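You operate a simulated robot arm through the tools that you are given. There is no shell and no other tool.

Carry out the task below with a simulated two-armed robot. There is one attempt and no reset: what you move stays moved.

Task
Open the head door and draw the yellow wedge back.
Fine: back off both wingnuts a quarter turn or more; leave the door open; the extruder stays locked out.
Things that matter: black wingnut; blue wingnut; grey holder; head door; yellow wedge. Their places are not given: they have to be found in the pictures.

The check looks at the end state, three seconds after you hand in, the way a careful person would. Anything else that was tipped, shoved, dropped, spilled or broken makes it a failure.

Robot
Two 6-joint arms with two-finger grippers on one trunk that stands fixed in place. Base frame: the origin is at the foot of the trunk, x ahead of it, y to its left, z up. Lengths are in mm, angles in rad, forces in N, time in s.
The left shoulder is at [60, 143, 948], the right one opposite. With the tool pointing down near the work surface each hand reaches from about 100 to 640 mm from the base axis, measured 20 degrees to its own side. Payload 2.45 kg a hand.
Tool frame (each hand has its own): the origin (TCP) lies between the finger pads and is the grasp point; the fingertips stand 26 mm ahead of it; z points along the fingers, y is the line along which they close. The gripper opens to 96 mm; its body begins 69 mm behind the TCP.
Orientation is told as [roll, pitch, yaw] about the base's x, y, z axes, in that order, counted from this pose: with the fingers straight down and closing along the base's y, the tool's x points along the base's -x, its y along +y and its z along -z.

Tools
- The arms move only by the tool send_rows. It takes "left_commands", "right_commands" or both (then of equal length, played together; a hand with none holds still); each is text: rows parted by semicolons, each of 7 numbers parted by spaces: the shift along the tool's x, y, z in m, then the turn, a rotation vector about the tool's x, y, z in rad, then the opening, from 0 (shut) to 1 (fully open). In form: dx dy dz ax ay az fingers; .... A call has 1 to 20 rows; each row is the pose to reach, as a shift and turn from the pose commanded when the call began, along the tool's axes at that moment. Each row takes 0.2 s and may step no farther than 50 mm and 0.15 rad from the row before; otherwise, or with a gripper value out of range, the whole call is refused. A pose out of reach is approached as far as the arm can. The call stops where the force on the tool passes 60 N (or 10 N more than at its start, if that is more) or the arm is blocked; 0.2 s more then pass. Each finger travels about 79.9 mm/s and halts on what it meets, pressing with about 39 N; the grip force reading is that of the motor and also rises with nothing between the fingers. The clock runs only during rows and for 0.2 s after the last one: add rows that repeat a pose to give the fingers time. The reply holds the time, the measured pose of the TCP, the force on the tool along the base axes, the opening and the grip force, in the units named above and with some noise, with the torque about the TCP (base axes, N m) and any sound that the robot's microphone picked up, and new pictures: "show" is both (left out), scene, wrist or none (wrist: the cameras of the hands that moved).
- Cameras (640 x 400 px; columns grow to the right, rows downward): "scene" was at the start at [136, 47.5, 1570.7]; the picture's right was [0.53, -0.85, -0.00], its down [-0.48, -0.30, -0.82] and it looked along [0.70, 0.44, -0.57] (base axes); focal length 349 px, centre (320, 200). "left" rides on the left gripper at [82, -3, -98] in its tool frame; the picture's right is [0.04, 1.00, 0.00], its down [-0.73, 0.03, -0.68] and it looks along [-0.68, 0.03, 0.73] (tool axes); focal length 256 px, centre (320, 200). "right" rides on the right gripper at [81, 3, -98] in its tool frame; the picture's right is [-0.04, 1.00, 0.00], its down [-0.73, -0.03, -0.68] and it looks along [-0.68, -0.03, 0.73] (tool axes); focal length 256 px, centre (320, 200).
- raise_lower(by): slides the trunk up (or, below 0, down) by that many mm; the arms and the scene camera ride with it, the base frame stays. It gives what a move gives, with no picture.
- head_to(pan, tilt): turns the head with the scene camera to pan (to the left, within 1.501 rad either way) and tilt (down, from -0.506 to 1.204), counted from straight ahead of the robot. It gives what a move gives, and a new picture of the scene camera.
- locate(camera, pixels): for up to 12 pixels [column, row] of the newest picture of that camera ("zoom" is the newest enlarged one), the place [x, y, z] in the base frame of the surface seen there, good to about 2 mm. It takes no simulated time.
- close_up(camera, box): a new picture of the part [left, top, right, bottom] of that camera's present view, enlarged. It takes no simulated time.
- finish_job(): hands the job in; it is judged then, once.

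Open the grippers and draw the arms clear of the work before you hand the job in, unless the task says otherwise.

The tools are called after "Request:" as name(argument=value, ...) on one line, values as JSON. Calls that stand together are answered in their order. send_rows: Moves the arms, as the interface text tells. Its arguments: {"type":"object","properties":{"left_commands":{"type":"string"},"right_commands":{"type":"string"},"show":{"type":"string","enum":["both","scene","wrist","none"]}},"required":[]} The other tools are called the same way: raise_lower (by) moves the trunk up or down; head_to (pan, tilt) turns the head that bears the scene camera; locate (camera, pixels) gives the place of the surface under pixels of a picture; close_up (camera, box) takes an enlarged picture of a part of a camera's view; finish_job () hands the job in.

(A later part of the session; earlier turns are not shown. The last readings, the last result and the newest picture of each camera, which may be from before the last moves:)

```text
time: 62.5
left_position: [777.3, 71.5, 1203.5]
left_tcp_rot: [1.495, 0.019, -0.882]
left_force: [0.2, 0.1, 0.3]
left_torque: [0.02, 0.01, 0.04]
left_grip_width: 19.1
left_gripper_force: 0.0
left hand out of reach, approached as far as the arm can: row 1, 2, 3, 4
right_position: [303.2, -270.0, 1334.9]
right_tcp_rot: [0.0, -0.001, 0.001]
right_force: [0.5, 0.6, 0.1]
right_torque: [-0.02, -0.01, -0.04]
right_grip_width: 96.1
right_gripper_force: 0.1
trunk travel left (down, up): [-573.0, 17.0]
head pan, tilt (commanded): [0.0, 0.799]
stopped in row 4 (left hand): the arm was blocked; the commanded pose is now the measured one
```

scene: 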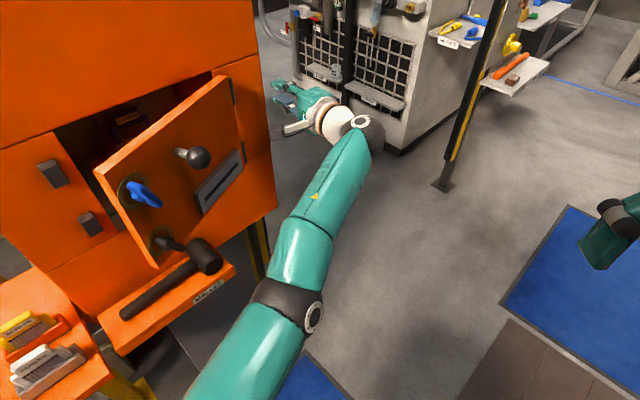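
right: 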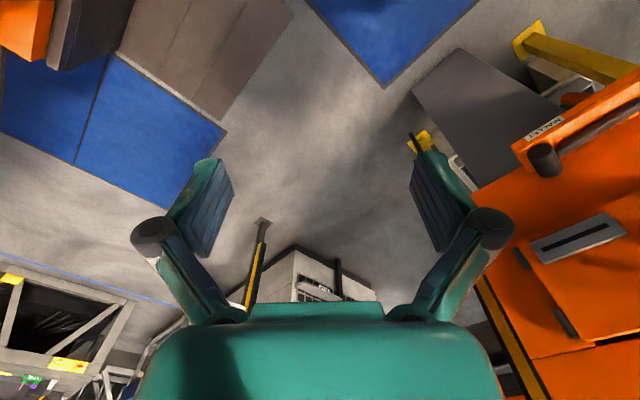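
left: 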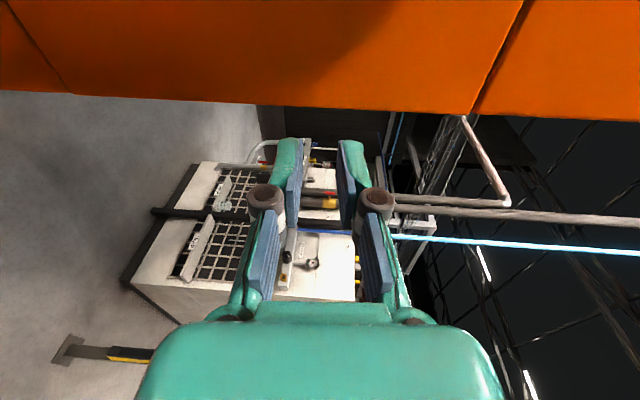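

The hand swung clear to the right of the machine corner. I'll measure points along the arm to understand the elbow state.

Request:
locate(camera="scene", pixels=[[250, 370], [290, 310], [313, 317], [305, 260], [330, 200], [355, 155], [360, 122], [330, 120], [375, 140], [235, 395], [300, 105], [278, 85]])

Request:
head_to(pan=0.2, tilt=1.2)

```text
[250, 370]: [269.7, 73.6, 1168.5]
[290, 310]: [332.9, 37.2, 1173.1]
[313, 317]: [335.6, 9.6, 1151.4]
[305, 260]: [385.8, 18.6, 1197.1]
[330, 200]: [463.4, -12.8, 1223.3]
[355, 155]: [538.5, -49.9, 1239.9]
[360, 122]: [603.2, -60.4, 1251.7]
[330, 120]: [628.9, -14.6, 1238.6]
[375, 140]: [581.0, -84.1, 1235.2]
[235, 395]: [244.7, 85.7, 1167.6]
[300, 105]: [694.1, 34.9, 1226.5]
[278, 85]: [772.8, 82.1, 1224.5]
```

```text
time: 63.4
left_position: [778.4, 70.4, 1204.7]
left_tcp_rot: [1.496, 0.02, -0.884]
left_force: [-0.1, -0.6, 0.3]
left_torque: [0.03, 0.0, 0.02]
left_grip_width: 18.8
left_gripper_force: 0.1
right_position: [302.9, -270.1, 1335.8]
right_tcp_rot: [-0.001, 0.0, 0.002]
right_force: [-0.7, 0.5, 0.1]
right_torque: [-0.03, -0.02, -0.01]
right_grip_width: 95.8
right_gripper_force: 0.1
trunk travel left (down, up): [-573.0, 17.0]
head pan, tilt (commanded): [0.201, 1.201]
```

scene: 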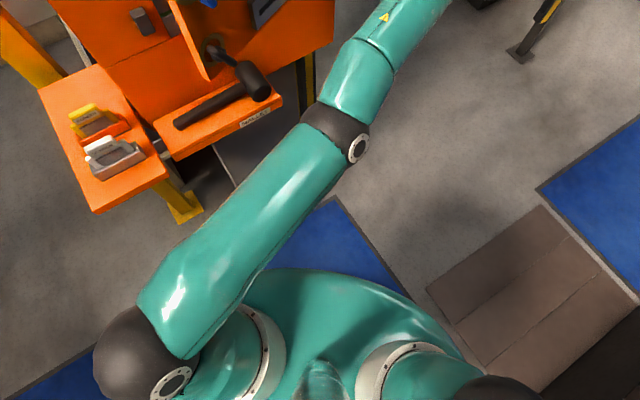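

The elbow is still slightly bent (upper arm ~350 mm, forearm ~300 mm; arm nearly at full reach). I'll try a very small straight pull-back toward the shoulder to see if it responds.

Request:
send_rows(left_commands="0.009 0 -0.0055 0 0 0 0.2; 0.018 0 -0.011 0 0 0 0.2; 0.027 0 -0.0165 0 0 0 0.2", show="none")

```text
time: 64.2
left_position: [746.2, 77.4, 1208.8]
left_tcp_rot: [1.499, 0.016, -0.889]
left_force: [-0.7, -0.2, -0.4]
left_torque: [0.0, 0.0, -0.01]
left_grip_width: 19.3
left_gripper_force: 0.0
left hand out of reach, approached as far as the arm can: row 1, 2
right_position: [300.4, -268.5, 1336.6]
right_tcp_rot: [0.001, -0.001, 0.001]
right_force: [-0.4, 1.1, -0.6]
right_torque: [-0.02, -0.02, -0.01]
right_grip_width: 96.0
right_gripper_force: 0.1
trunk travel left (down, up): [-573.0, 17.0]
head pan, tilt (commanded): [0.201, 1.201]
```

It responds now; it was just at full reach. I'll retract the hand back from the machine toward (600,-20), yawing further to straight ahead.

Request:
send_rows(left_commands="0.003 0 -0.035 0 -0.08 0 0.2; 0.006 0 -0.07 0 -0.16 0 0.2; 0.009 0 -0.105 0 -0.24 0 0.2; 0.012 0 -0.14 0 -0.32 0 0.2; 0.0164 0 -0.1745 0 -0.4 0 0.2", show="none")

Request:
head_to(pan=0.55, tilt=0.6)

```text
time: 65.3
left_position: [599.7, -20.2, 1220.2]
left_tcp_rot: [1.496, -0.011, -1.289]
left_force: [-0.3, 0.3, 0.2]
left_torque: [-0.01, 0.01, -0.01]
left_grip_width: 19.1
left_gripper_force: 0.0
right_position: [301.8, -269.0, 1335.4]
right_tcp_rot: [-0.002, 0.0, 0.001]
right_force: [0.2, 0.4, -0.9]
right_torque: [-0.01, -0.01, 0.0]
right_grip_width: 95.9
right_gripper_force: 0.0
trunk travel left (down, up): [-573.0, 17.0]
head pan, tilt (commanded): [0.201, 1.201]
```

```text
time: 66.3
left_position: [601.1, -20.1, 1219.5]
left_tcp_rot: [1.496, -0.012, -1.287]
left_force: [-0.3, -1.0, 0.5]
left_torque: [0.04, 0.02, -0.02]
left_grip_width: 19.2
left_gripper_force: 0.0
right_position: [301.9, -267.6, 1335.1]
right_tcp_rot: [0.001, -0.001, 0.002]
right_force: [-0.2, 0.3, 0.1]
right_torque: [0.02, 0.03, -0.01]
right_grip_width: 95.8
right_gripper_force: 0.0
trunk travel left (down, up): [-573.0, 17.0]
head pan, tilt (commanded): [0.55, 0.6]
```

scene: 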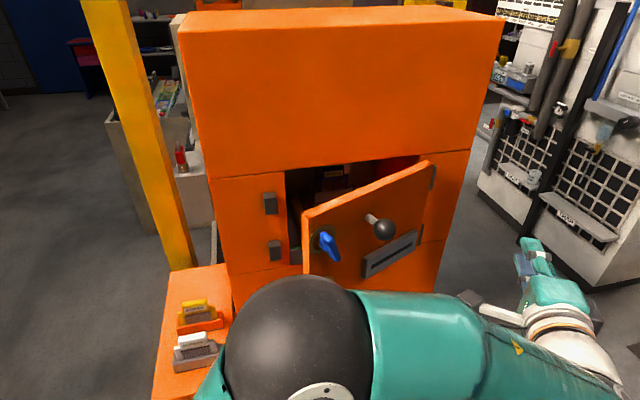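

The left hand is free again at (600,-20). The door stands ~35° open; I'll measure its edge and the interior.

Request:
locate(camera="scene", pixels=[[303, 213], [308, 250], [432, 163], [330, 210], [385, 228], [295, 210], [297, 235], [330, 245], [432, 180], [330, 180], [315, 195], [400, 165]])

Request:
close_up(camera="scene", box=[260, 140, 460, 280])

```text
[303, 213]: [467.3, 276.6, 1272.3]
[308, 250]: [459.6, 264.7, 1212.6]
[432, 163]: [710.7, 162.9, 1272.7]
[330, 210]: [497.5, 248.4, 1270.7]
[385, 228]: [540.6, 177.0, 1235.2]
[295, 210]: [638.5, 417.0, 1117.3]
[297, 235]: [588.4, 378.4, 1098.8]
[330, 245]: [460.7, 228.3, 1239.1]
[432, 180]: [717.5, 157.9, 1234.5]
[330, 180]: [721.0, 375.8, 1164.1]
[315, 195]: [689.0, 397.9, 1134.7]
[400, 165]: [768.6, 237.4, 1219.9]
```

```text
2.86 times, centred on (360, 210) of scene
```

zoom: 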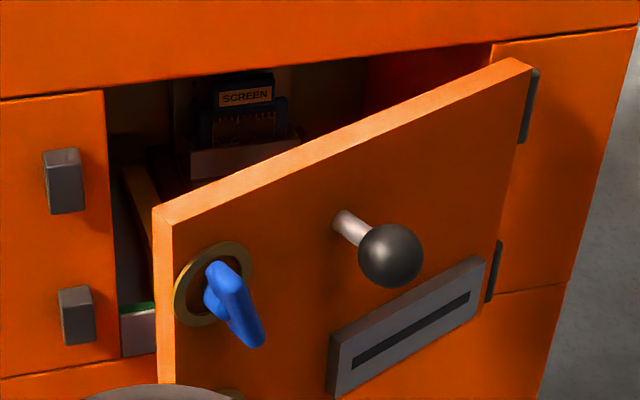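

The door is at about 20° (edge at base (467,277), hinge ≈(714,163)). I'll bring the left hand back and around to the left of the door's free edge, pointing straight ahead with closed fingers, so it can push the door open from inside.

Request:
send_rows(left_commands="0.0117 -0.0028 -0.0403 -0.015 -0.0566 0 0; 0.0234 -0.0056 -0.0806 -0.03 -0.1132 0 0; 0.0352 -0.0084 -0.121 -0.045 -0.1698 0 0; 0.0469 -0.0112 -0.1613 -0.06 -0.2264 0 0; 0.0586 -0.014 -0.2016 -0.075 -0.283 0 0; 0.0996 -0.014 -0.1903 -0.075 -0.283 0 0; 0.1406 -0.014 -0.1791 -0.075 -0.283 0 0; 0.1815 -0.014 -0.1678 -0.075 -0.283 0 0; 0.2225 -0.014 -0.1566 -0.075 -0.283 0 0; 0.2635 -0.014 -0.1453 -0.075 -0.283 0 0; 0.3045 -0.014 -0.134 -0.075 -0.283 0 0; 0.3454 -0.014 -0.1228 -0.075 -0.283 0 0; 0.3864 -0.014 -0.1115 -0.075 -0.283 0 0; 0.3864 -0.014 -0.1115 -0.075 -0.283 0 0", show="both")

```text
time: 69.3
left_position: [424.1, 251.7, 1296.1]
left_tcp_rot: [1.573, -0.021, -1.566]
left_force: [-0.7, -0.2, 0.1]
left_torque: [-0.01, 0.0, 0.04]
left_grip_width: 0.0
left_gripper_force: 29.1
left hand out of reach, approached as far as the arm can: row 6, 7, 8, 9, 10, 11, 12, 13, 14
right_position: [302.9, -269.5, 1335.3]
right_tcp_rot: [0.001, 0.0, -0.001]
right_force: [0.2, -0.1, 0.3]
right_torque: [0.0, 0.02, -0.02]
right_grip_width: 96.1
right_gripper_force: 0.0
trunk travel left (down, up): [-573.0, 17.0]
head pan, tilt (commanded): [0.55, 0.6]
```

scene: 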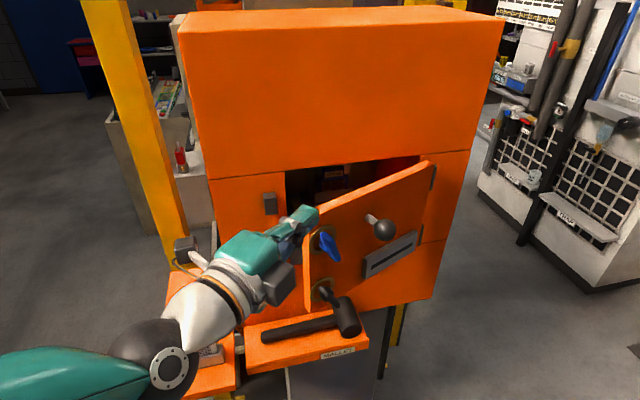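
left: 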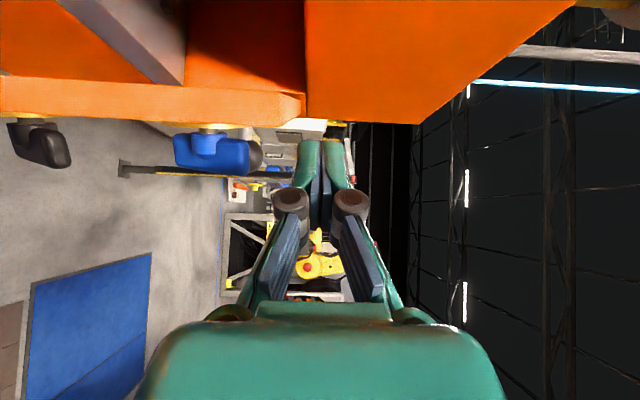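

The arm is too folded at this trunk height, so the hand ended at (424,252,1296), just outside the door edge. I'll shift it right (base -y) away from the blue wing before lowering the trunk for better near reach.

Request:
send_rows(left_commands="-0.04 0 0.004 0 0 0 0; -0.08 0 0.008 0 0 0 0; -0.12 0 0.016 0 0 0 0", show="none")

```text
time: 70.2
left_position: [441.4, 127.8, 1299.9]
left_tcp_rot: [1.575, -0.019, -1.57]
left_force: [0.3, 0.5, -0.2]
left_torque: [0.02, 0.01, 0.01]
left_grip_width: 0.0
left_gripper_force: 28.5
right_position: [303.4, -271.7, 1334.8]
right_tcp_rot: [0.001, 0.002, 0.001]
right_force: [-0.3, 0.4, -1.0]
right_torque: [0.02, 0.02, 0.0]
right_grip_width: 96.0
right_gripper_force: 0.0
trunk travel left (down, up): [-573.0, 17.0]
head pan, tilt (commanded): [0.55, 0.6]
```

The hand is at (441,128,1300), clear of the door. Lowering the trunk 150 mm.

Request:
raise_lower(by=-150)

Request:
head_to(pan=0.6, tilt=0.45)

```text
time: 71.9
left_position: [439.5, 128.3, 1151.2]
left_tcp_rot: [1.575, -0.022, -1.568]
left_force: [0.6, 0.2, 0.0]
left_torque: [-0.02, 0.01, -0.01]
left_grip_width: 0.0
left_gripper_force: 28.4
right_position: [301.0, -269.1, 1185.1]
right_tcp_rot: [0.0, -0.001, 0.001]
right_force: [-0.1, -0.1, -0.1]
right_torque: [0.0, -0.01, -0.03]
right_grip_width: 95.9
right_gripper_force: 0.0
trunk travel left (down, up): [-423.0, 167.0]
head pan, tilt (commanded): [0.55, 0.6]
```

```text
time: 72.6
left_position: [439.5, 128.7, 1150.6]
left_tcp_rot: [1.575, -0.022, -1.571]
left_force: [-0.4, -0.4, -0.2]
left_torque: [0.03, 0.02, 0.02]
left_grip_width: 0.0
left_gripper_force: 28.9
right_position: [301.6, -270.2, 1185.5]
right_tcp_rot: [-0.002, 0.0, 0.002]
right_force: [0.0, 0.2, -0.4]
right_torque: [0.0, -0.01, 0.01]
right_grip_width: 96.1
right_gripper_force: 0.1
trunk travel left (down, up): [-423.0, 167.0]
head pan, tilt (commanded): [0.6, 0.45]
```

scene: 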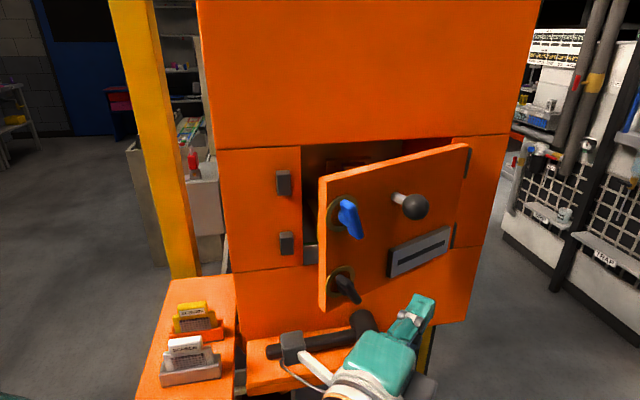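

Clear view. I'll draw back to x≈380, raise to z≈1195, then move left past the door's free edge to y≈328.

Request:
send_rows(left_commands="0 0.02 -0.03 0 0 0 0; 0 0.045 -0.06 0 0 0 0; 0.04 0.045 -0.06 0 0 0 0; 0.08 0.045 -0.06 0 0 0 0; 0.12 0.045 -0.06 0 0 0 0; 0.16 0.045 -0.06 0 0 0 0; 0.2 0.045 -0.06 0 0 0 0; 0.2 0.045 -0.06 0 0 0 0", show="both")

```text
time: 74.4
left_position: [376.3, 290.6, 1209.9]
left_tcp_rot: [1.573, -0.024, -1.569]
left_force: [0.3, -0.3, 1.2]
left_torque: [-0.02, 0.03, -0.02]
left_grip_width: 0.0
left_gripper_force: 27.9
left hand out of reach, approached as far as the arm can: row 6, 7, 8
right_position: [301.8, -269.1, 1185.7]
right_tcp_rot: [-0.001, 0.001, -0.001]
right_force: [-0.5, -0.2, -0.2]
right_torque: [-0.02, 0.01, 0.05]
right_grip_width: 96.2
right_gripper_force: 0.0
trunk travel left (down, up): [-423.0, 167.0]
head pan, tilt (commanded): [0.6, 0.45]
```

scene: 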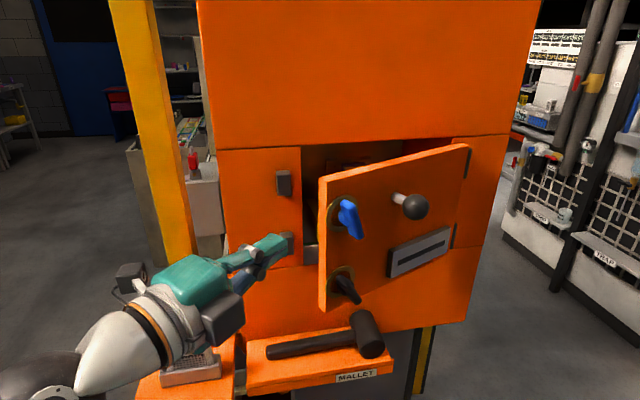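
left: 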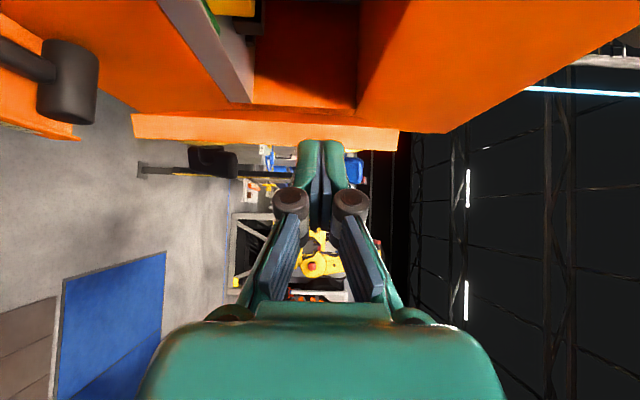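

The hand is at (376,291,1210), just short of the door's edge. I'll move forward-left to about (426,331) and check clearance to the edge.

Request:
send_rows(left_commands="0.02 -0.005 0.015 0 0 0 0; 0.035 -0.01 0.03 0 0 0 0; 0.04 -0.01 0.05 0 0 0 0; 0.04 -0.01 0.05 0 0 0 0", show="both")

Request:
close_up(camera="scene", box=[210, 140, 410, 300])

```text
time: 75.4
left_position: [417.2, 291.2, 1219.8]
left_tcp_rot: [1.573, -0.022, -1.565]
left_force: [-0.1, 1.4, -0.6]
left_torque: [0.0, 0.01, 0.02]
left_grip_width: 0.0
left_gripper_force: 28.6
left hand out of reach, approached as far as the arm can: row 1, 2, 3, 4
right_position: [302.3, -269.9, 1185.9]
right_tcp_rot: [-0.001, -0.001, 0.001]
right_force: [0.8, 0.5, -0.3]
right_torque: [-0.02, -0.04, -0.04]
right_grip_width: 96.0
right_gripper_force: 0.1
trunk travel left (down, up): [-423.0, 167.0]
head pan, tilt (commanded): [0.6, 0.45]
```

scene: 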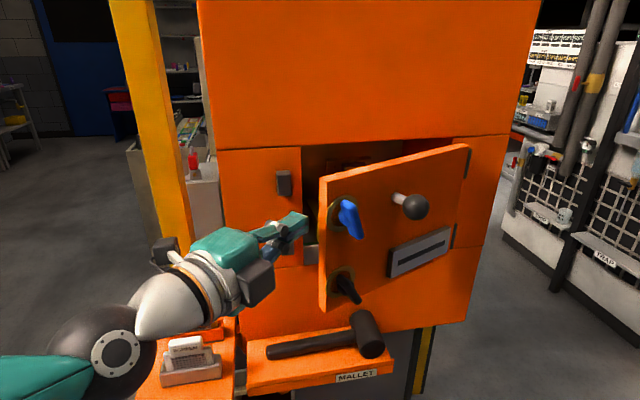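
left: 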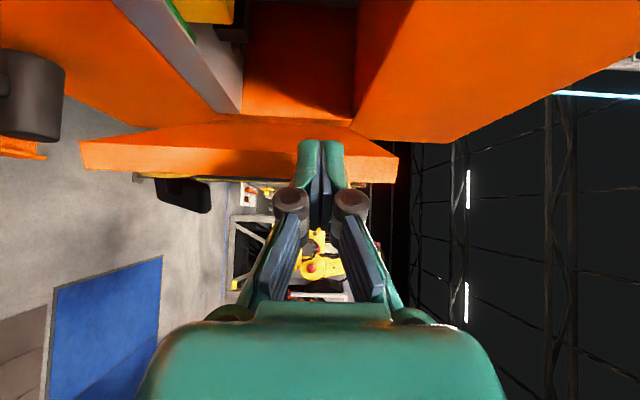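

```text
2.50 times, centred on (310, 220) of scene
```

zoom: 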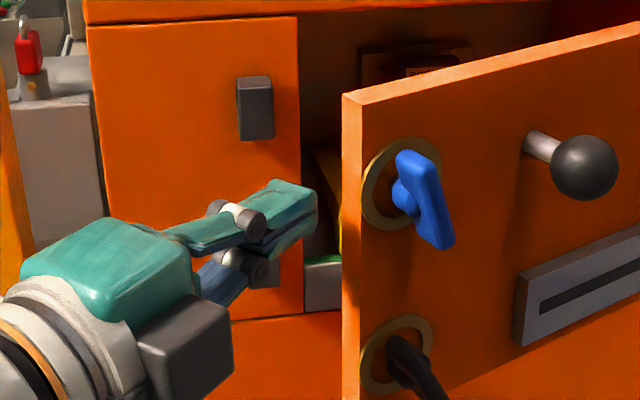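

The hand tip is just left of the door edge; pointing straight ahead limits its leftward reach. I'll yaw it ~20° left and shift left/forward so the fingers enter the gap behind the door.

Request:
send_rows(left_commands="0.009 -0.003 0.003 0 0.12 0 0; 0.018 -0.006 0.008 0 0.24 0 0; 0.027 -0.01 0.015 0 0.36 0 0; 0.03 -0.015 0.02 0 0.36 0 0", show="both")

```text
time: 76.4
left_position: [437.6, 321.8, 1203.1]
left_tcp_rot: [1.568, -0.021, -1.21]
left_force: [-0.2, 0.5, -0.3]
left_torque: [0.02, 0.01, -0.02]
left_grip_width: 0.0
left_gripper_force: 27.9
right_position: [302.4, -269.0, 1185.4]
right_tcp_rot: [-0.001, 0.001, 0.001]
right_force: [0.2, -0.4, 0.3]
right_torque: [0.0, 0.01, -0.01]
right_grip_width: 96.2
right_gripper_force: 0.0
trunk travel left (down, up): [-423.0, 167.0]
head pan, tilt (commanded): [0.6, 0.45]
```

scene: 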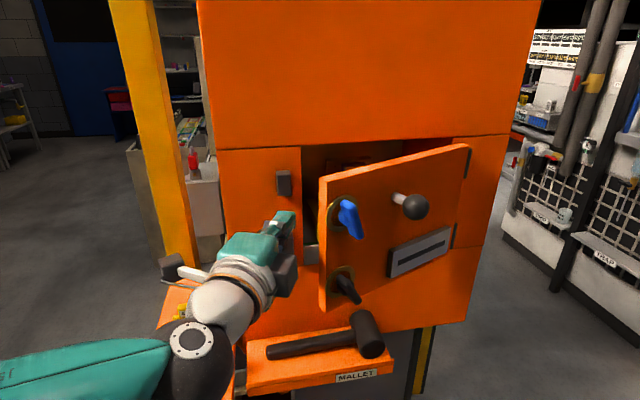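
left: 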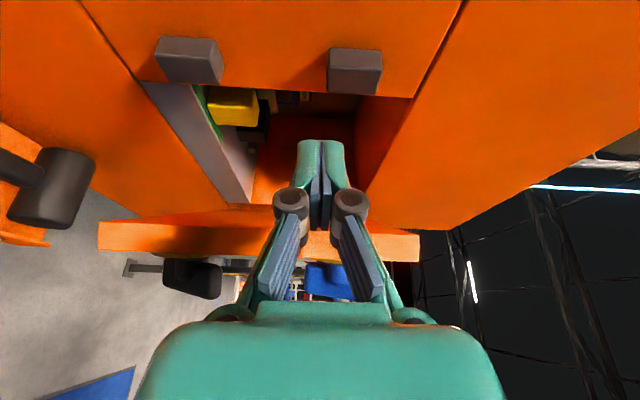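

The closed fingers now point into the gap, left of the door edge. I'll advance 40 mm so they reach behind the door, then look.

Request:
send_rows(left_commands="0 -0.003 0.014 0 0 0 0; 0 -0.006 0.028 0 0 0 0; 0 -0.01 0.04 0 0 0 0", show="both")

```text
time: 77.2
left_position: [476.5, 334.7, 1193.4]
left_tcp_rot: [1.568, -0.022, -1.209]
left_force: [-1.3, -0.7, -0.3]
left_torque: [0.0, 0.01, 0.0]
left_grip_width: 0.0
left_gripper_force: 28.9
right_position: [302.0, -270.3, 1185.1]
right_tcp_rot: [-0.001, -0.001, 0.003]
right_force: [0.2, -0.8, -0.5]
right_torque: [-0.01, 0.01, -0.02]
right_grip_width: 96.0
right_gripper_force: 0.0
trunk travel left (down, up): [-423.0, 167.0]
head pan, tilt (commanded): [0.6, 0.45]
```

scene: 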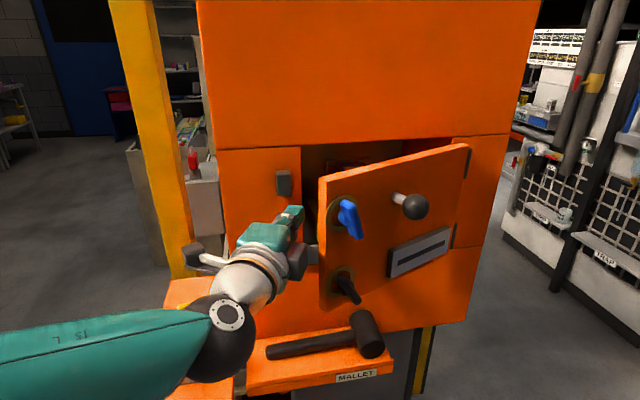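
left: 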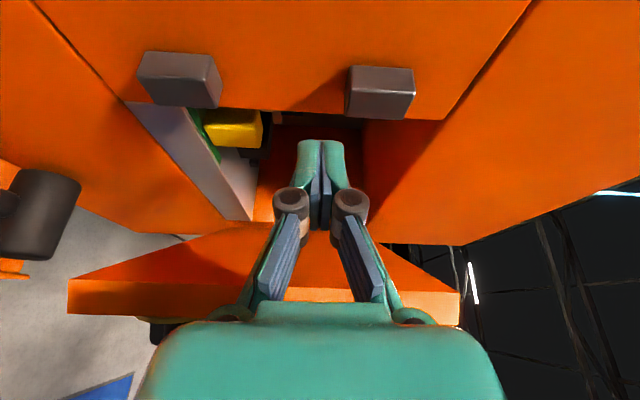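

The fingers are behind the door with no contact. Now I sweep the hand to the right (base -y), gently, pushing the door open from the inside.

Request:
send_rows(left_commands="-0.016 0 -0.0069 0 -0.05 0 0; -0.0319 0 -0.0137 0 -0.1 0 0; -0.0501 0 -0.0222 0 -0.144 0 0; -0.0683 0 -0.0306 0 -0.187 0 0; -0.0867 0 -0.0386 0 -0.23 0 0; -0.105 0 -0.0466 0 -0.274 0 0; -0.119 0 -0.0519 0 -0.318 0 0; -0.1331 0 -0.0572 0 -0.361 0 0", show="both")

```text
time: 79.0
left_position: [470.1, 188.2, 1196.3]
left_tcp_rot: [1.578, -0.021, -1.57]
left_force: [-0.3, -0.1, 0.3]
left_torque: [0.02, 0.0, 0.0]
left_grip_width: 0.0
left_gripper_force: 28.4
right_position: [302.4, -268.7, 1186.1]
right_tcp_rot: [-0.002, 0.001, 0.001]
right_force: [0.0, -0.3, 0.2]
right_torque: [0.0, 0.01, -0.02]
right_grip_width: 96.0
right_gripper_force: 0.1
trunk travel left (down, up): [-423.0, 167.0]
head pan, tilt (commanded): [0.6, 0.45]
```

scene: 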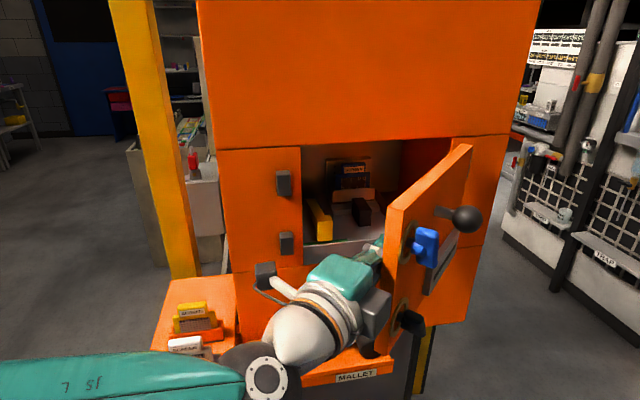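
left: 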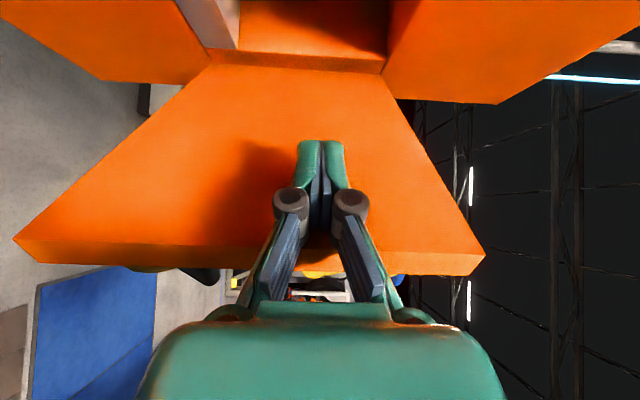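

The door follows nicely (~50° now). Continuing the sweep to take it to ~85–90°.

Request:
send_rows(left_commands="-0.019 0 0.0025 0 0 0 0; -0.038 0 0.005 0 0 0 0; -0.058 0 0.0075 0 -0.044 0 0; -0.078 0 0.01 0 -0.087 0 0; -0.098 0 0.014 0 -0.114 0 0; -0.118 0 0.018 0 -0.14 0 0; -0.133 0 0.024 0 -0.158 0 0; -0.148 0 0.03 0 -0.175 0 0; -0.163 0 0.037 0 -0.175 0 0; -0.178 0 0.045 0 -0.175 0 0", show="both")

```text
time: 81.2
left_position: [515.8, 10.7, 1201.0]
left_tcp_rot: [1.58, -0.021, -1.745]
left_force: [-0.7, -0.2, -0.4]
left_torque: [0.03, -0.02, 0.01]
left_grip_width: 0.1
left_gripper_force: 28.1
right_position: [302.6, -269.4, 1185.6]
right_tcp_rot: [0.003, -0.001, 0.003]
right_force: [0.5, 0.2, -0.3]
right_torque: [0.04, 0.0, 0.01]
right_grip_width: 96.3
right_gripper_force: 0.0
trunk travel left (down, up): [-423.0, 167.0]
head pan, tilt (commanded): [0.6, 0.45]
```

scene: 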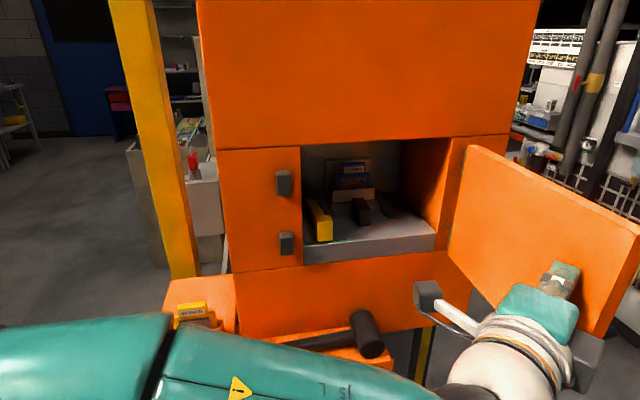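
left: 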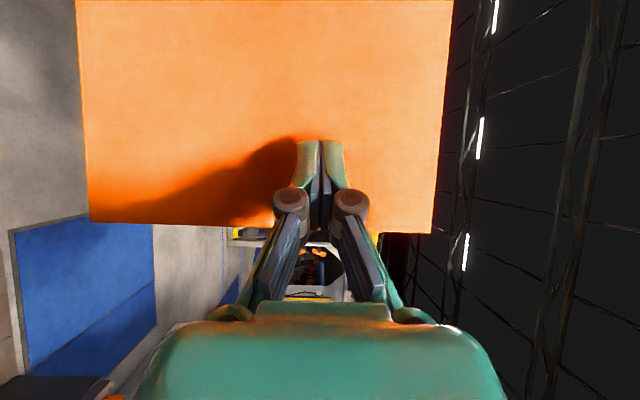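

The door is wide open (~95°). I'll zoom in on the interior and locate the wedge, holder and other features.

Request:
close_up(camera="scene", box=[290, 130, 460, 270])

Request:
locate(camera="scene", pixels=[[322, 230], [322, 218], [317, 205], [312, 200], [360, 212], [352, 195], [385, 207], [352, 178], [340, 210], [380, 222], [345, 243], [410, 190]])

Request:
locate(camera="scene", pixels=[[470, 150], [455, 235], [560, 200], [600, 330], [635, 230], [640, 220], [500, 200], [432, 240], [305, 255], [303, 160], [405, 145], [435, 235]])

```text
2.86 times, centred on (375, 200) of scene
```

zoom: 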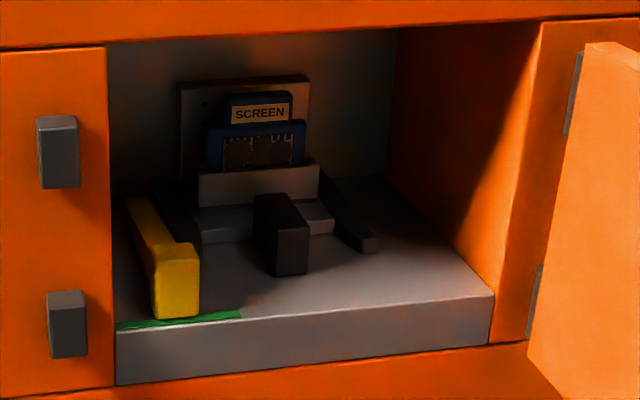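

```text
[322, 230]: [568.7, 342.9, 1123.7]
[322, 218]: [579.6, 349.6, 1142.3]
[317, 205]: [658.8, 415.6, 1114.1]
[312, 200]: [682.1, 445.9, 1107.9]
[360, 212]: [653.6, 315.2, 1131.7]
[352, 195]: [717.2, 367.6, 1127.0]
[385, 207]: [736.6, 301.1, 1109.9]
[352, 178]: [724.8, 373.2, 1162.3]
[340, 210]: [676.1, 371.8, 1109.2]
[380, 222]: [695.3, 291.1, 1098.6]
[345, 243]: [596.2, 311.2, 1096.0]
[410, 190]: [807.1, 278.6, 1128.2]
```

```text
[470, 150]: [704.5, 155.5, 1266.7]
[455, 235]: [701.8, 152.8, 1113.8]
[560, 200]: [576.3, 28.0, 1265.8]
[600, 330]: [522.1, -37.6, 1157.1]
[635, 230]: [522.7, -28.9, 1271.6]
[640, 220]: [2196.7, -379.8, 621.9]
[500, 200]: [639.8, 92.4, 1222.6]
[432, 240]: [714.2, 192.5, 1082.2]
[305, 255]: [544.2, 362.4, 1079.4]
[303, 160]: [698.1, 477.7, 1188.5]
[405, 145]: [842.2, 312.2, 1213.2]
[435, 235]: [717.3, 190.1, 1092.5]
```

The cavity shows: yellow wedge with a front block at u≈160, d≈645, z≈1100–1143; a grey holder with a blue SCREEN and a black knob; a green strip beside the wedge. The door rests at ~90°. I'll bring the left hand out and around to face the wedge.

Request:
send_rows(left_commands="0.0272 -0.0076 -0.0106 0 0.12 0 0; 0.0544 -0.0152 -0.0213 0 0.24 0 0; 0.0816 -0.0228 -0.0319 0 0.36 0 0; 0.1088 -0.0304 -0.0426 0 0.48 0 0; 0.136 -0.038 -0.0532 0 0.6 0 0; 0.1632 -0.0456 -0.0638 0 0.72 0 0; 0.1904 -0.0532 -0.0745 0 0.84 0 0; 0.2176 -0.061 -0.0851 0 0.96 0 0; 0.2176 -0.061 -0.0851 0 0.96 0 0", show="both")

```text
time: 83.2
left_position: [469.6, 238.7, 1135.4]
left_tcp_rot: [1.56, -0.02, -0.783]
left_force: [0.3, 0.7, -0.2]
left_torque: [-0.01, 0.01, 0.05]
left_grip_width: 0.0
left_gripper_force: 28.7
right_position: [302.7, -269.2, 1184.0]
right_tcp_rot: [0.0, 0.0, 0.002]
right_force: [-0.6, -0.9, 0.6]
right_torque: [-0.04, 0.03, 0.03]
right_grip_width: 95.6
right_gripper_force: 0.0
trunk travel left (down, up): [-423.0, 167.0]
head pan, tilt (commanded): [0.6, 0.45]
```

scene: 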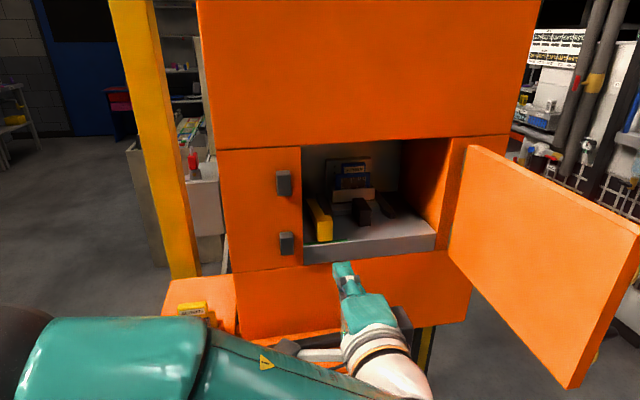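
left: 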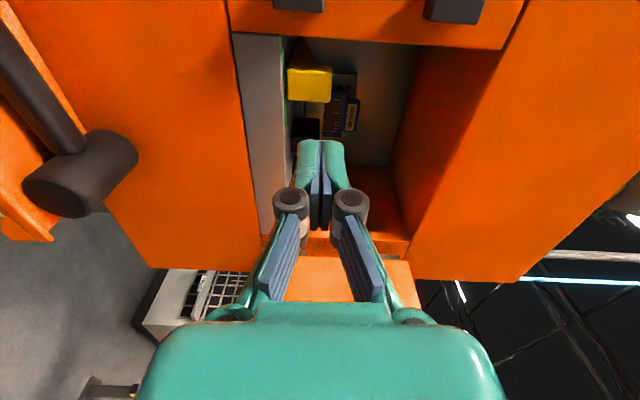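

Now the wrist camera sees the wedge's block at ~(310,85). Zooming and measuring its faces.

Request:
close_up(camera="left", box=[230, 20, 400, 150])

Request:
locate(camera="left", pixels=[[310, 88], [310, 72], [310, 99], [293, 88], [327, 88], [300, 60], [286, 45], [285, 75], [260, 60], [285, 110], [305, 128], [310, 40]])

```text
3.08 times, centred on (315, 85) of left
```

zoom: 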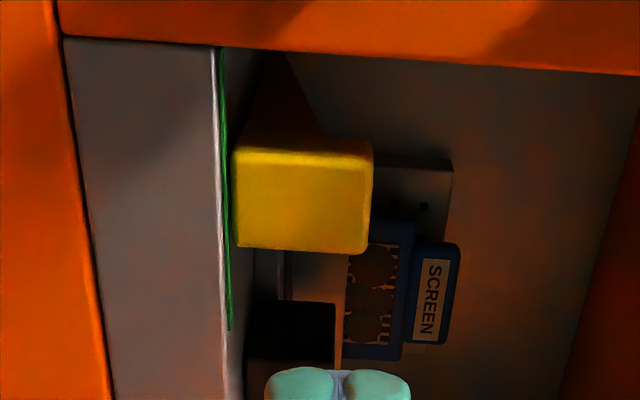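

```text
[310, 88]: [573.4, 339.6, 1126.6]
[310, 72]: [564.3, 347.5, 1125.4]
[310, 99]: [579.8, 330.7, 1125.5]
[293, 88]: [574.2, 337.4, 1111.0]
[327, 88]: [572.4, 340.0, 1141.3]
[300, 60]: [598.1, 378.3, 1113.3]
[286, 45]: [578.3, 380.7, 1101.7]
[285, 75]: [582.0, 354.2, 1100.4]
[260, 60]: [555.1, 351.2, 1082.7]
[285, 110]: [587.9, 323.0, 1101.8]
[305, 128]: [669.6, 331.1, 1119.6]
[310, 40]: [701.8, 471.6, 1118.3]
```

Block front: d≈646, u≈150.5–178, z≈1106–1145. I'll locate the opening's left edge to see whether a finger fits in the gap.

Request:
locate(camera="left", pixels=[[310, 32], [310, 35], [310, 37], [320, 30], [290, 32], [290, 36], [318, 66], [310, 66], [310, 63], [310, 55], [300, 130], [320, 110]])

Request:
locate(camera="scene", pixels=[[300, 220], [302, 235], [304, 245], [330, 225], [320, 213], [315, 213], [326, 215], [331, 235], [318, 235], [329, 216], [318, 208], [316, 204]])

Request:
close_up(camera="scene", box=[290, 180, 370, 270])

```text
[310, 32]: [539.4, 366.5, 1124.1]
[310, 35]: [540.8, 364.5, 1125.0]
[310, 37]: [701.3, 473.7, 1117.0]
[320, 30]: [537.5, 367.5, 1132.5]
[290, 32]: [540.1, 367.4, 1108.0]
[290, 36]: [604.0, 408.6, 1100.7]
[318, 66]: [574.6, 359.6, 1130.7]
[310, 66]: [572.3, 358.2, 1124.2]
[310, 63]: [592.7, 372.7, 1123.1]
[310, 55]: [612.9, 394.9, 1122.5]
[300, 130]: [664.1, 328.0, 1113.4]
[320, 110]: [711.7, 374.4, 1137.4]
```

```text
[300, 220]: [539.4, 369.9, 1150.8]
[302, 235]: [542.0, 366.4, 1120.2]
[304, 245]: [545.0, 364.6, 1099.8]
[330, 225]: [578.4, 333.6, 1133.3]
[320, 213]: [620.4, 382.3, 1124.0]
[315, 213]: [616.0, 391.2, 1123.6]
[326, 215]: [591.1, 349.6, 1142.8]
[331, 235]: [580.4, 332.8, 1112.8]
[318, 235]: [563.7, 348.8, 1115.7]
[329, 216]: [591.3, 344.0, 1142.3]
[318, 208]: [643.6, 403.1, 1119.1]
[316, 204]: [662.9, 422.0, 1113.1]
```

```text
4.44 times, centred on (330, 225) of scene
```

zoom: 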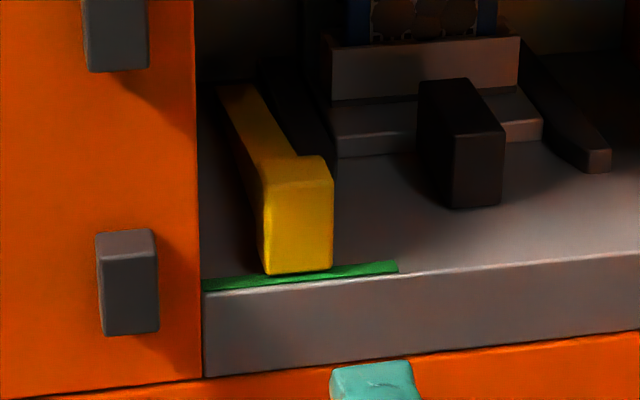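

The gap left of the wedge block is ~26 mm (u 124.7→150.5), enough for a ~14 mm finger. I'll roll the hand -1.55 rad so the fingers close horizontally, centre at u≈166, z≈1125, with a 40 mm opening.

Request:
send_rows(left_commands="-0.0002 -0.001 0 0 0 -0.141 0.1; -0.0005 -0.002 0 0 0 -0.282 0.2; -0.0007 -0.003 0 0 0 -0.423 0.3; -0.001 -0.004 0 0 0 -0.564 0.42; -0.0012 -0.005 0 0 0 -0.705 0.42; -0.0015 -0.006 0 0 0 -0.846 0.42; -0.0017 -0.007 0 0 0 -0.987 0.42; -0.002 -0.008 0 0 0 -1.128 0.42; -0.0022 -0.009 0 0 0 -1.269 0.42; -0.0025 -0.01 0 0 0 -1.41 0.42; -0.0027 -0.0104 0 0 0 -1.55 0.42; -0.0027 -0.0104 0 0 0 -1.55 0.42", show="both")

Request:
close_up(camera="left", box=[220, 20, 420, 200])

```text
time: 85.8
left_position: [470.9, 236.4, 1124.8]
left_tcp_rot: [0.005, -1.558, 0.781]
left_force: [-0.1, -0.4, 0.1]
left_torque: [-0.01, 0.02, 0.02]
left_grip_width: 40.2
left_gripper_force: 0.0
right_position: [303.2, -268.8, 1185.5]
right_tcp_rot: [-0.001, -0.001, 0.001]
right_force: [0.2, -0.7, -0.5]
right_torque: [-0.01, -0.01, 0.02]
right_grip_width: 96.0
right_gripper_force: 0.1
trunk travel left (down, up): [-423.0, 167.0]
head pan, tilt (commanded): [0.6, 0.45]
```

scene: 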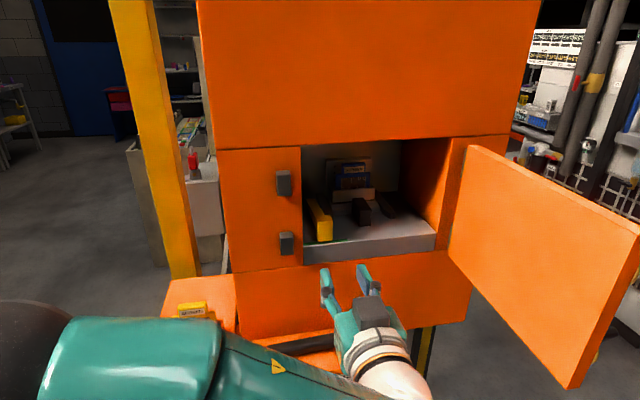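
left: 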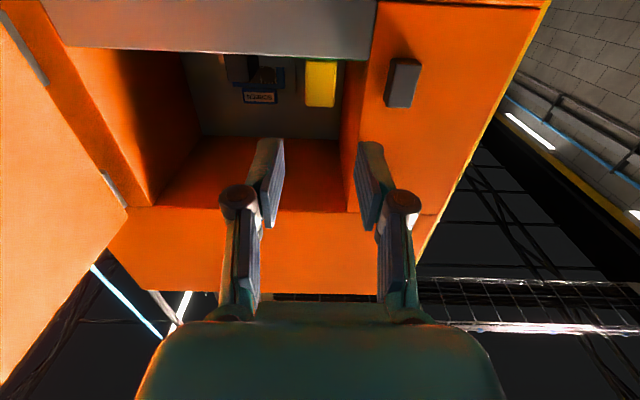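

```text
2.22 times, centred on (320, 110) of left
```

zoom: 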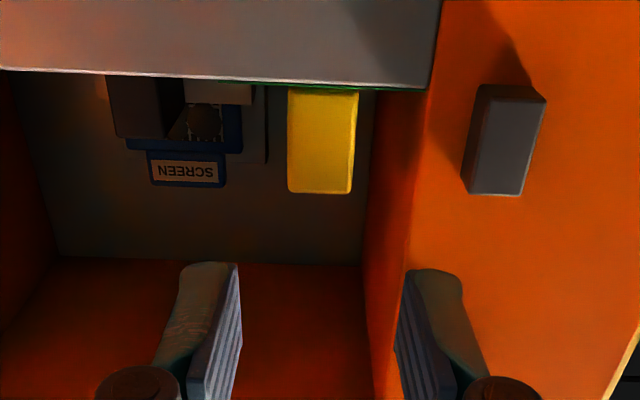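

The hand is aligned (u≈166, z≈1125) with the wedge block between the fingers. I'll advance 108 mm to just before the opening and check alignment.

Request:
send_rows(left_commands="0 0 0.03 0 0 0 0.42; 0 0 0.06 0 0 0 0.42; 0 0 0.09 0 0 0 0.42; 0 0 0.108 0 0 0 0.42; 0 0 0.108 0 0 0 0.42", show="both")

Request:
close_up(camera="left", box=[240, 60, 400, 180])

Request:
close_up(camera="scene", box=[290, 180, 390, 280])

```text
time: 87.0
left_position: [547.8, 313.5, 1123.5]
left_tcp_rot: [0.185, -1.558, 0.6]
left_force: [-0.6, -0.4, -0.2]
left_torque: [0.0, 0.02, -0.02]
left_grip_width: 40.3
left_gripper_force: 0.1
right_position: [302.8, -270.4, 1184.9]
right_tcp_rot: [0.001, 0.0, 0.003]
right_force: [0.3, 0.2, 0.0]
right_torque: [0.02, 0.02, -0.02]
right_grip_width: 96.1
right_gripper_force: 0.0
trunk travel left (down, up): [-423.0, 167.0]
head pan, tilt (commanded): [0.6, 0.45]
```

scene: 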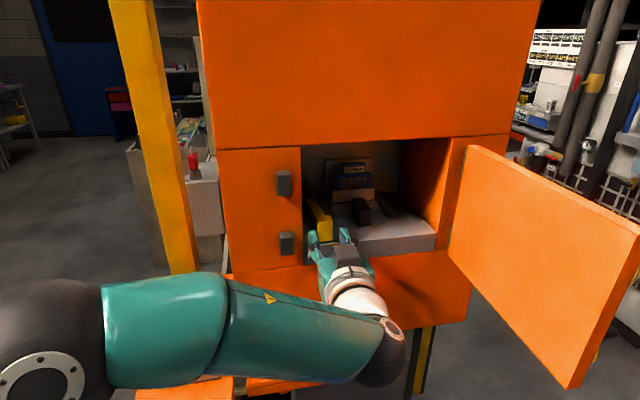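
left: 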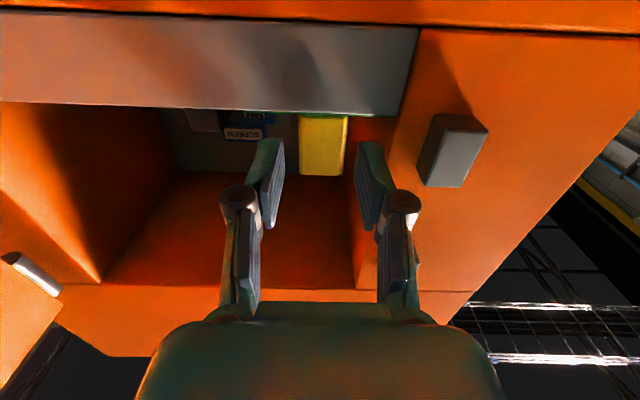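

```text
3.33 times, centred on (320, 120) of left
```

zoom: 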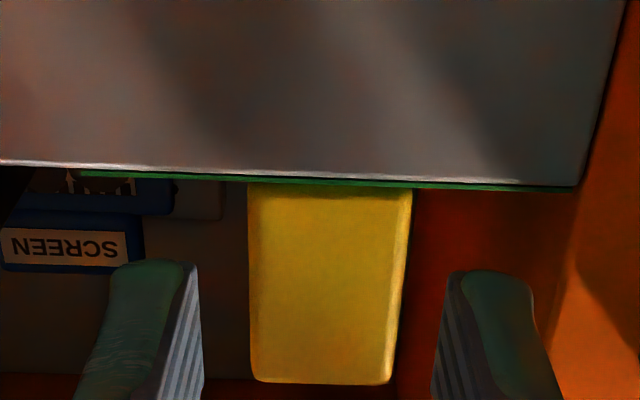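

```text
4.00 times, centred on (340, 230) of scene
```

zoom: 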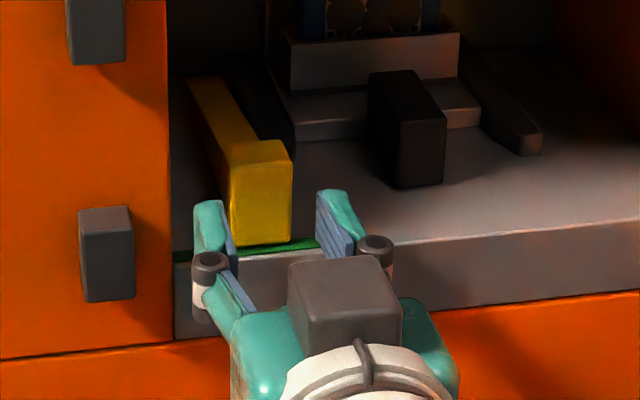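

The fingers straddle the block with the left finger inside the opening edge. I'll insert 30 mm further and close on the block.

Request:
send_rows(left_commands="0 0 0.01 0 0 0 0.42; 0 0 0.02 0 0 0 0.42; 0 0 0.03 0 0 0 0.42; 0 0 0.03 0 0 0 0.3; 0 0 0.03 0 0 0 0.15; 0 0 0.03 0 0 0 0.15; 0 0 0.03 0 0 0 0.15", show="both")

Request:
close_up(camera="scene", box=[290, 180, 390, 280])

```text
time: 88.6
left_position: [566.7, 334.3, 1122.7]
left_tcp_rot: [0.127, -1.558, 0.659]
left_force: [-1.4, 1.1, -2.0]
left_torque: [-0.12, -0.04, 0.11]
left_grip_width: 27.8
left_gripper_force: 45.6
right_position: [301.9, -268.1, 1185.3]
right_tcp_rot: [0.0, 0.0, 0.001]
right_force: [-0.3, 0.0, -0.2]
right_torque: [-0.02, 0.03, 0.01]
right_grip_width: 95.9
right_gripper_force: 0.1
trunk travel left (down, up): [-423.0, 167.0]
head pan, tilt (commanded): [0.6, 0.45]
```

scene: 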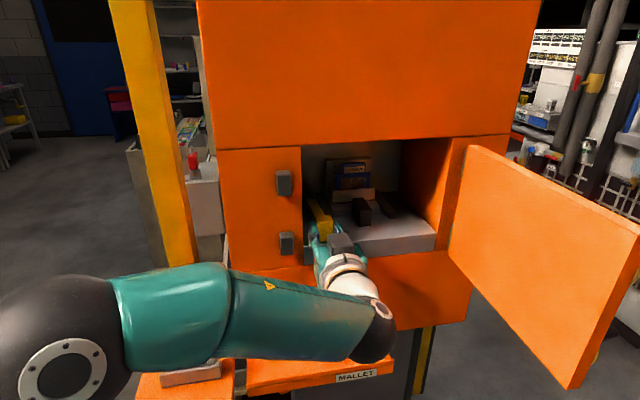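
left: 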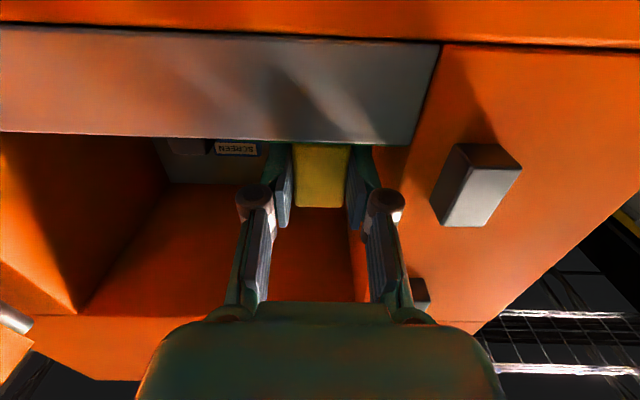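

```text
4.00 times, centred on (340, 230) of scene
```

zoom: 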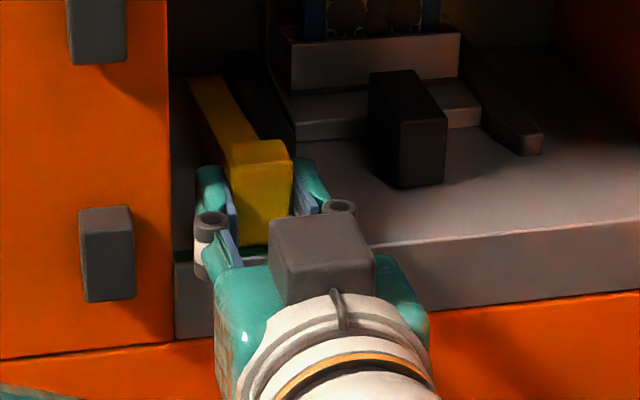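

The block is gripped (27.8 mm, 45 N) with little side load. I'll pull straight back 15 mm and check.

Request:
send_rows(left_commands="0 0 -0.004 0 0 0 0.15; 0 0 -0.008 0 0 0 0.15; 0 0 -0.012 0 0 0 0.15; 0 0 -0.016 0 0 0 0.15", show="both")

Request:
close_up(camera="scene", box=[290, 180, 390, 280])

```text
time: 89.6
left_position: [558.6, 324.9, 1122.8]
left_tcp_rot: [0.072, -1.559, 0.714]
left_force: [7.8, 12.5, 0.3]
left_torque: [0.55, -0.72, 0.07]
left_grip_width: 27.9
left_gripper_force: 45.3
right_position: [304.7, -269.0, 1185.0]
right_tcp_rot: [0.001, 0.003, 0.001]
right_force: [-1.0, 0.5, 0.3]
right_torque: [-0.02, 0.04, -0.03]
right_grip_width: 95.9
right_gripper_force: 0.1
trunk travel left (down, up): [-423.0, 167.0]
head pan, tilt (commanded): [0.6, 0.45]
```

scene: 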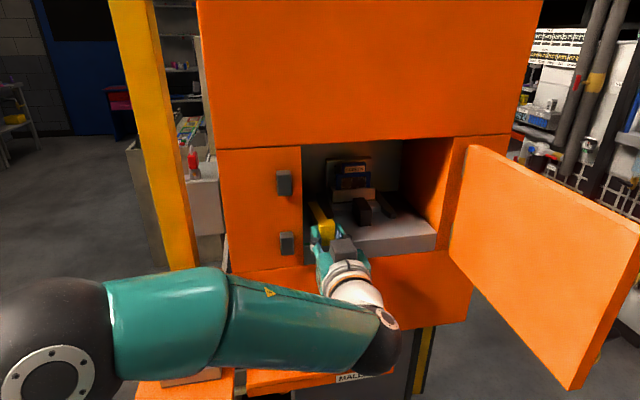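
left: 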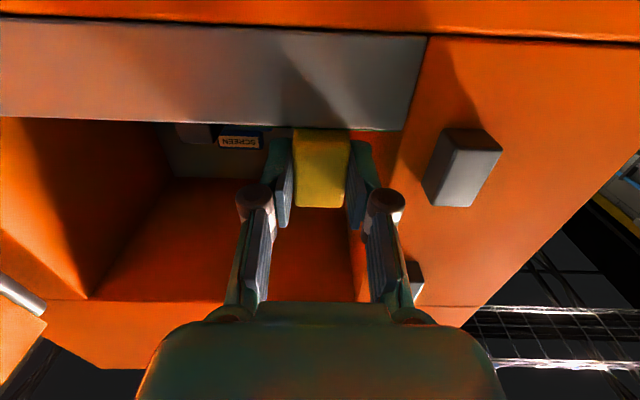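

```text
4.00 times, centred on (340, 230) of scene
```

zoom: 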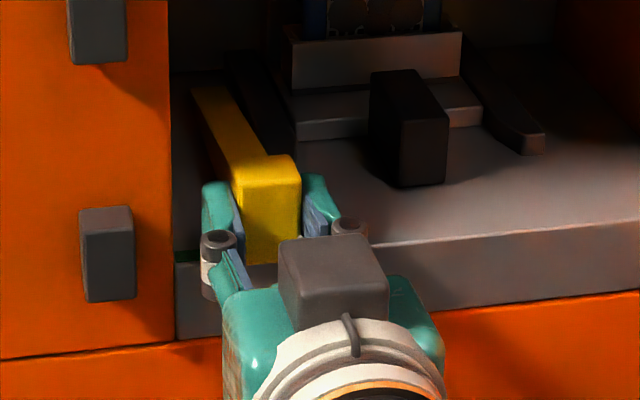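

The wedge moves with the hand at ~15 N. I'll zoom on the strip at the front edge to see whether the marker changed.

Request:
close_up(camera="left", box=[200, 80, 440, 230])

Request:
locate(camera="scene", pixels=[[326, 210], [322, 203], [330, 220], [326, 225], [318, 202], [332, 203]])

```text
2.67 times, centred on (320, 155) of left
```

zoom: 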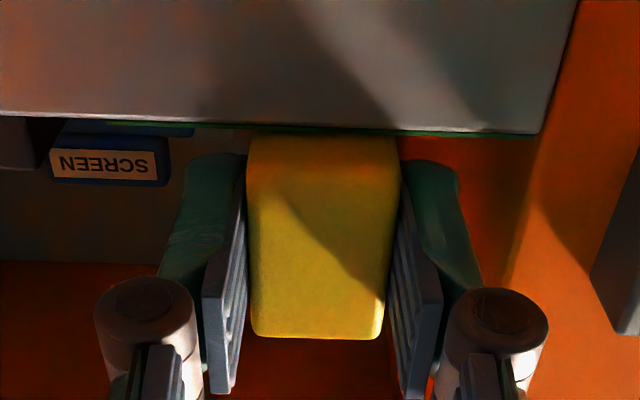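

```text
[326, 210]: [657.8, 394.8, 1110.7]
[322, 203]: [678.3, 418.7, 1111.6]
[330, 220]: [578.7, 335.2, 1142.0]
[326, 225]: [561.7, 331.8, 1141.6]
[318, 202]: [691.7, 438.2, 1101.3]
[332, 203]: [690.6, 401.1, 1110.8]
```

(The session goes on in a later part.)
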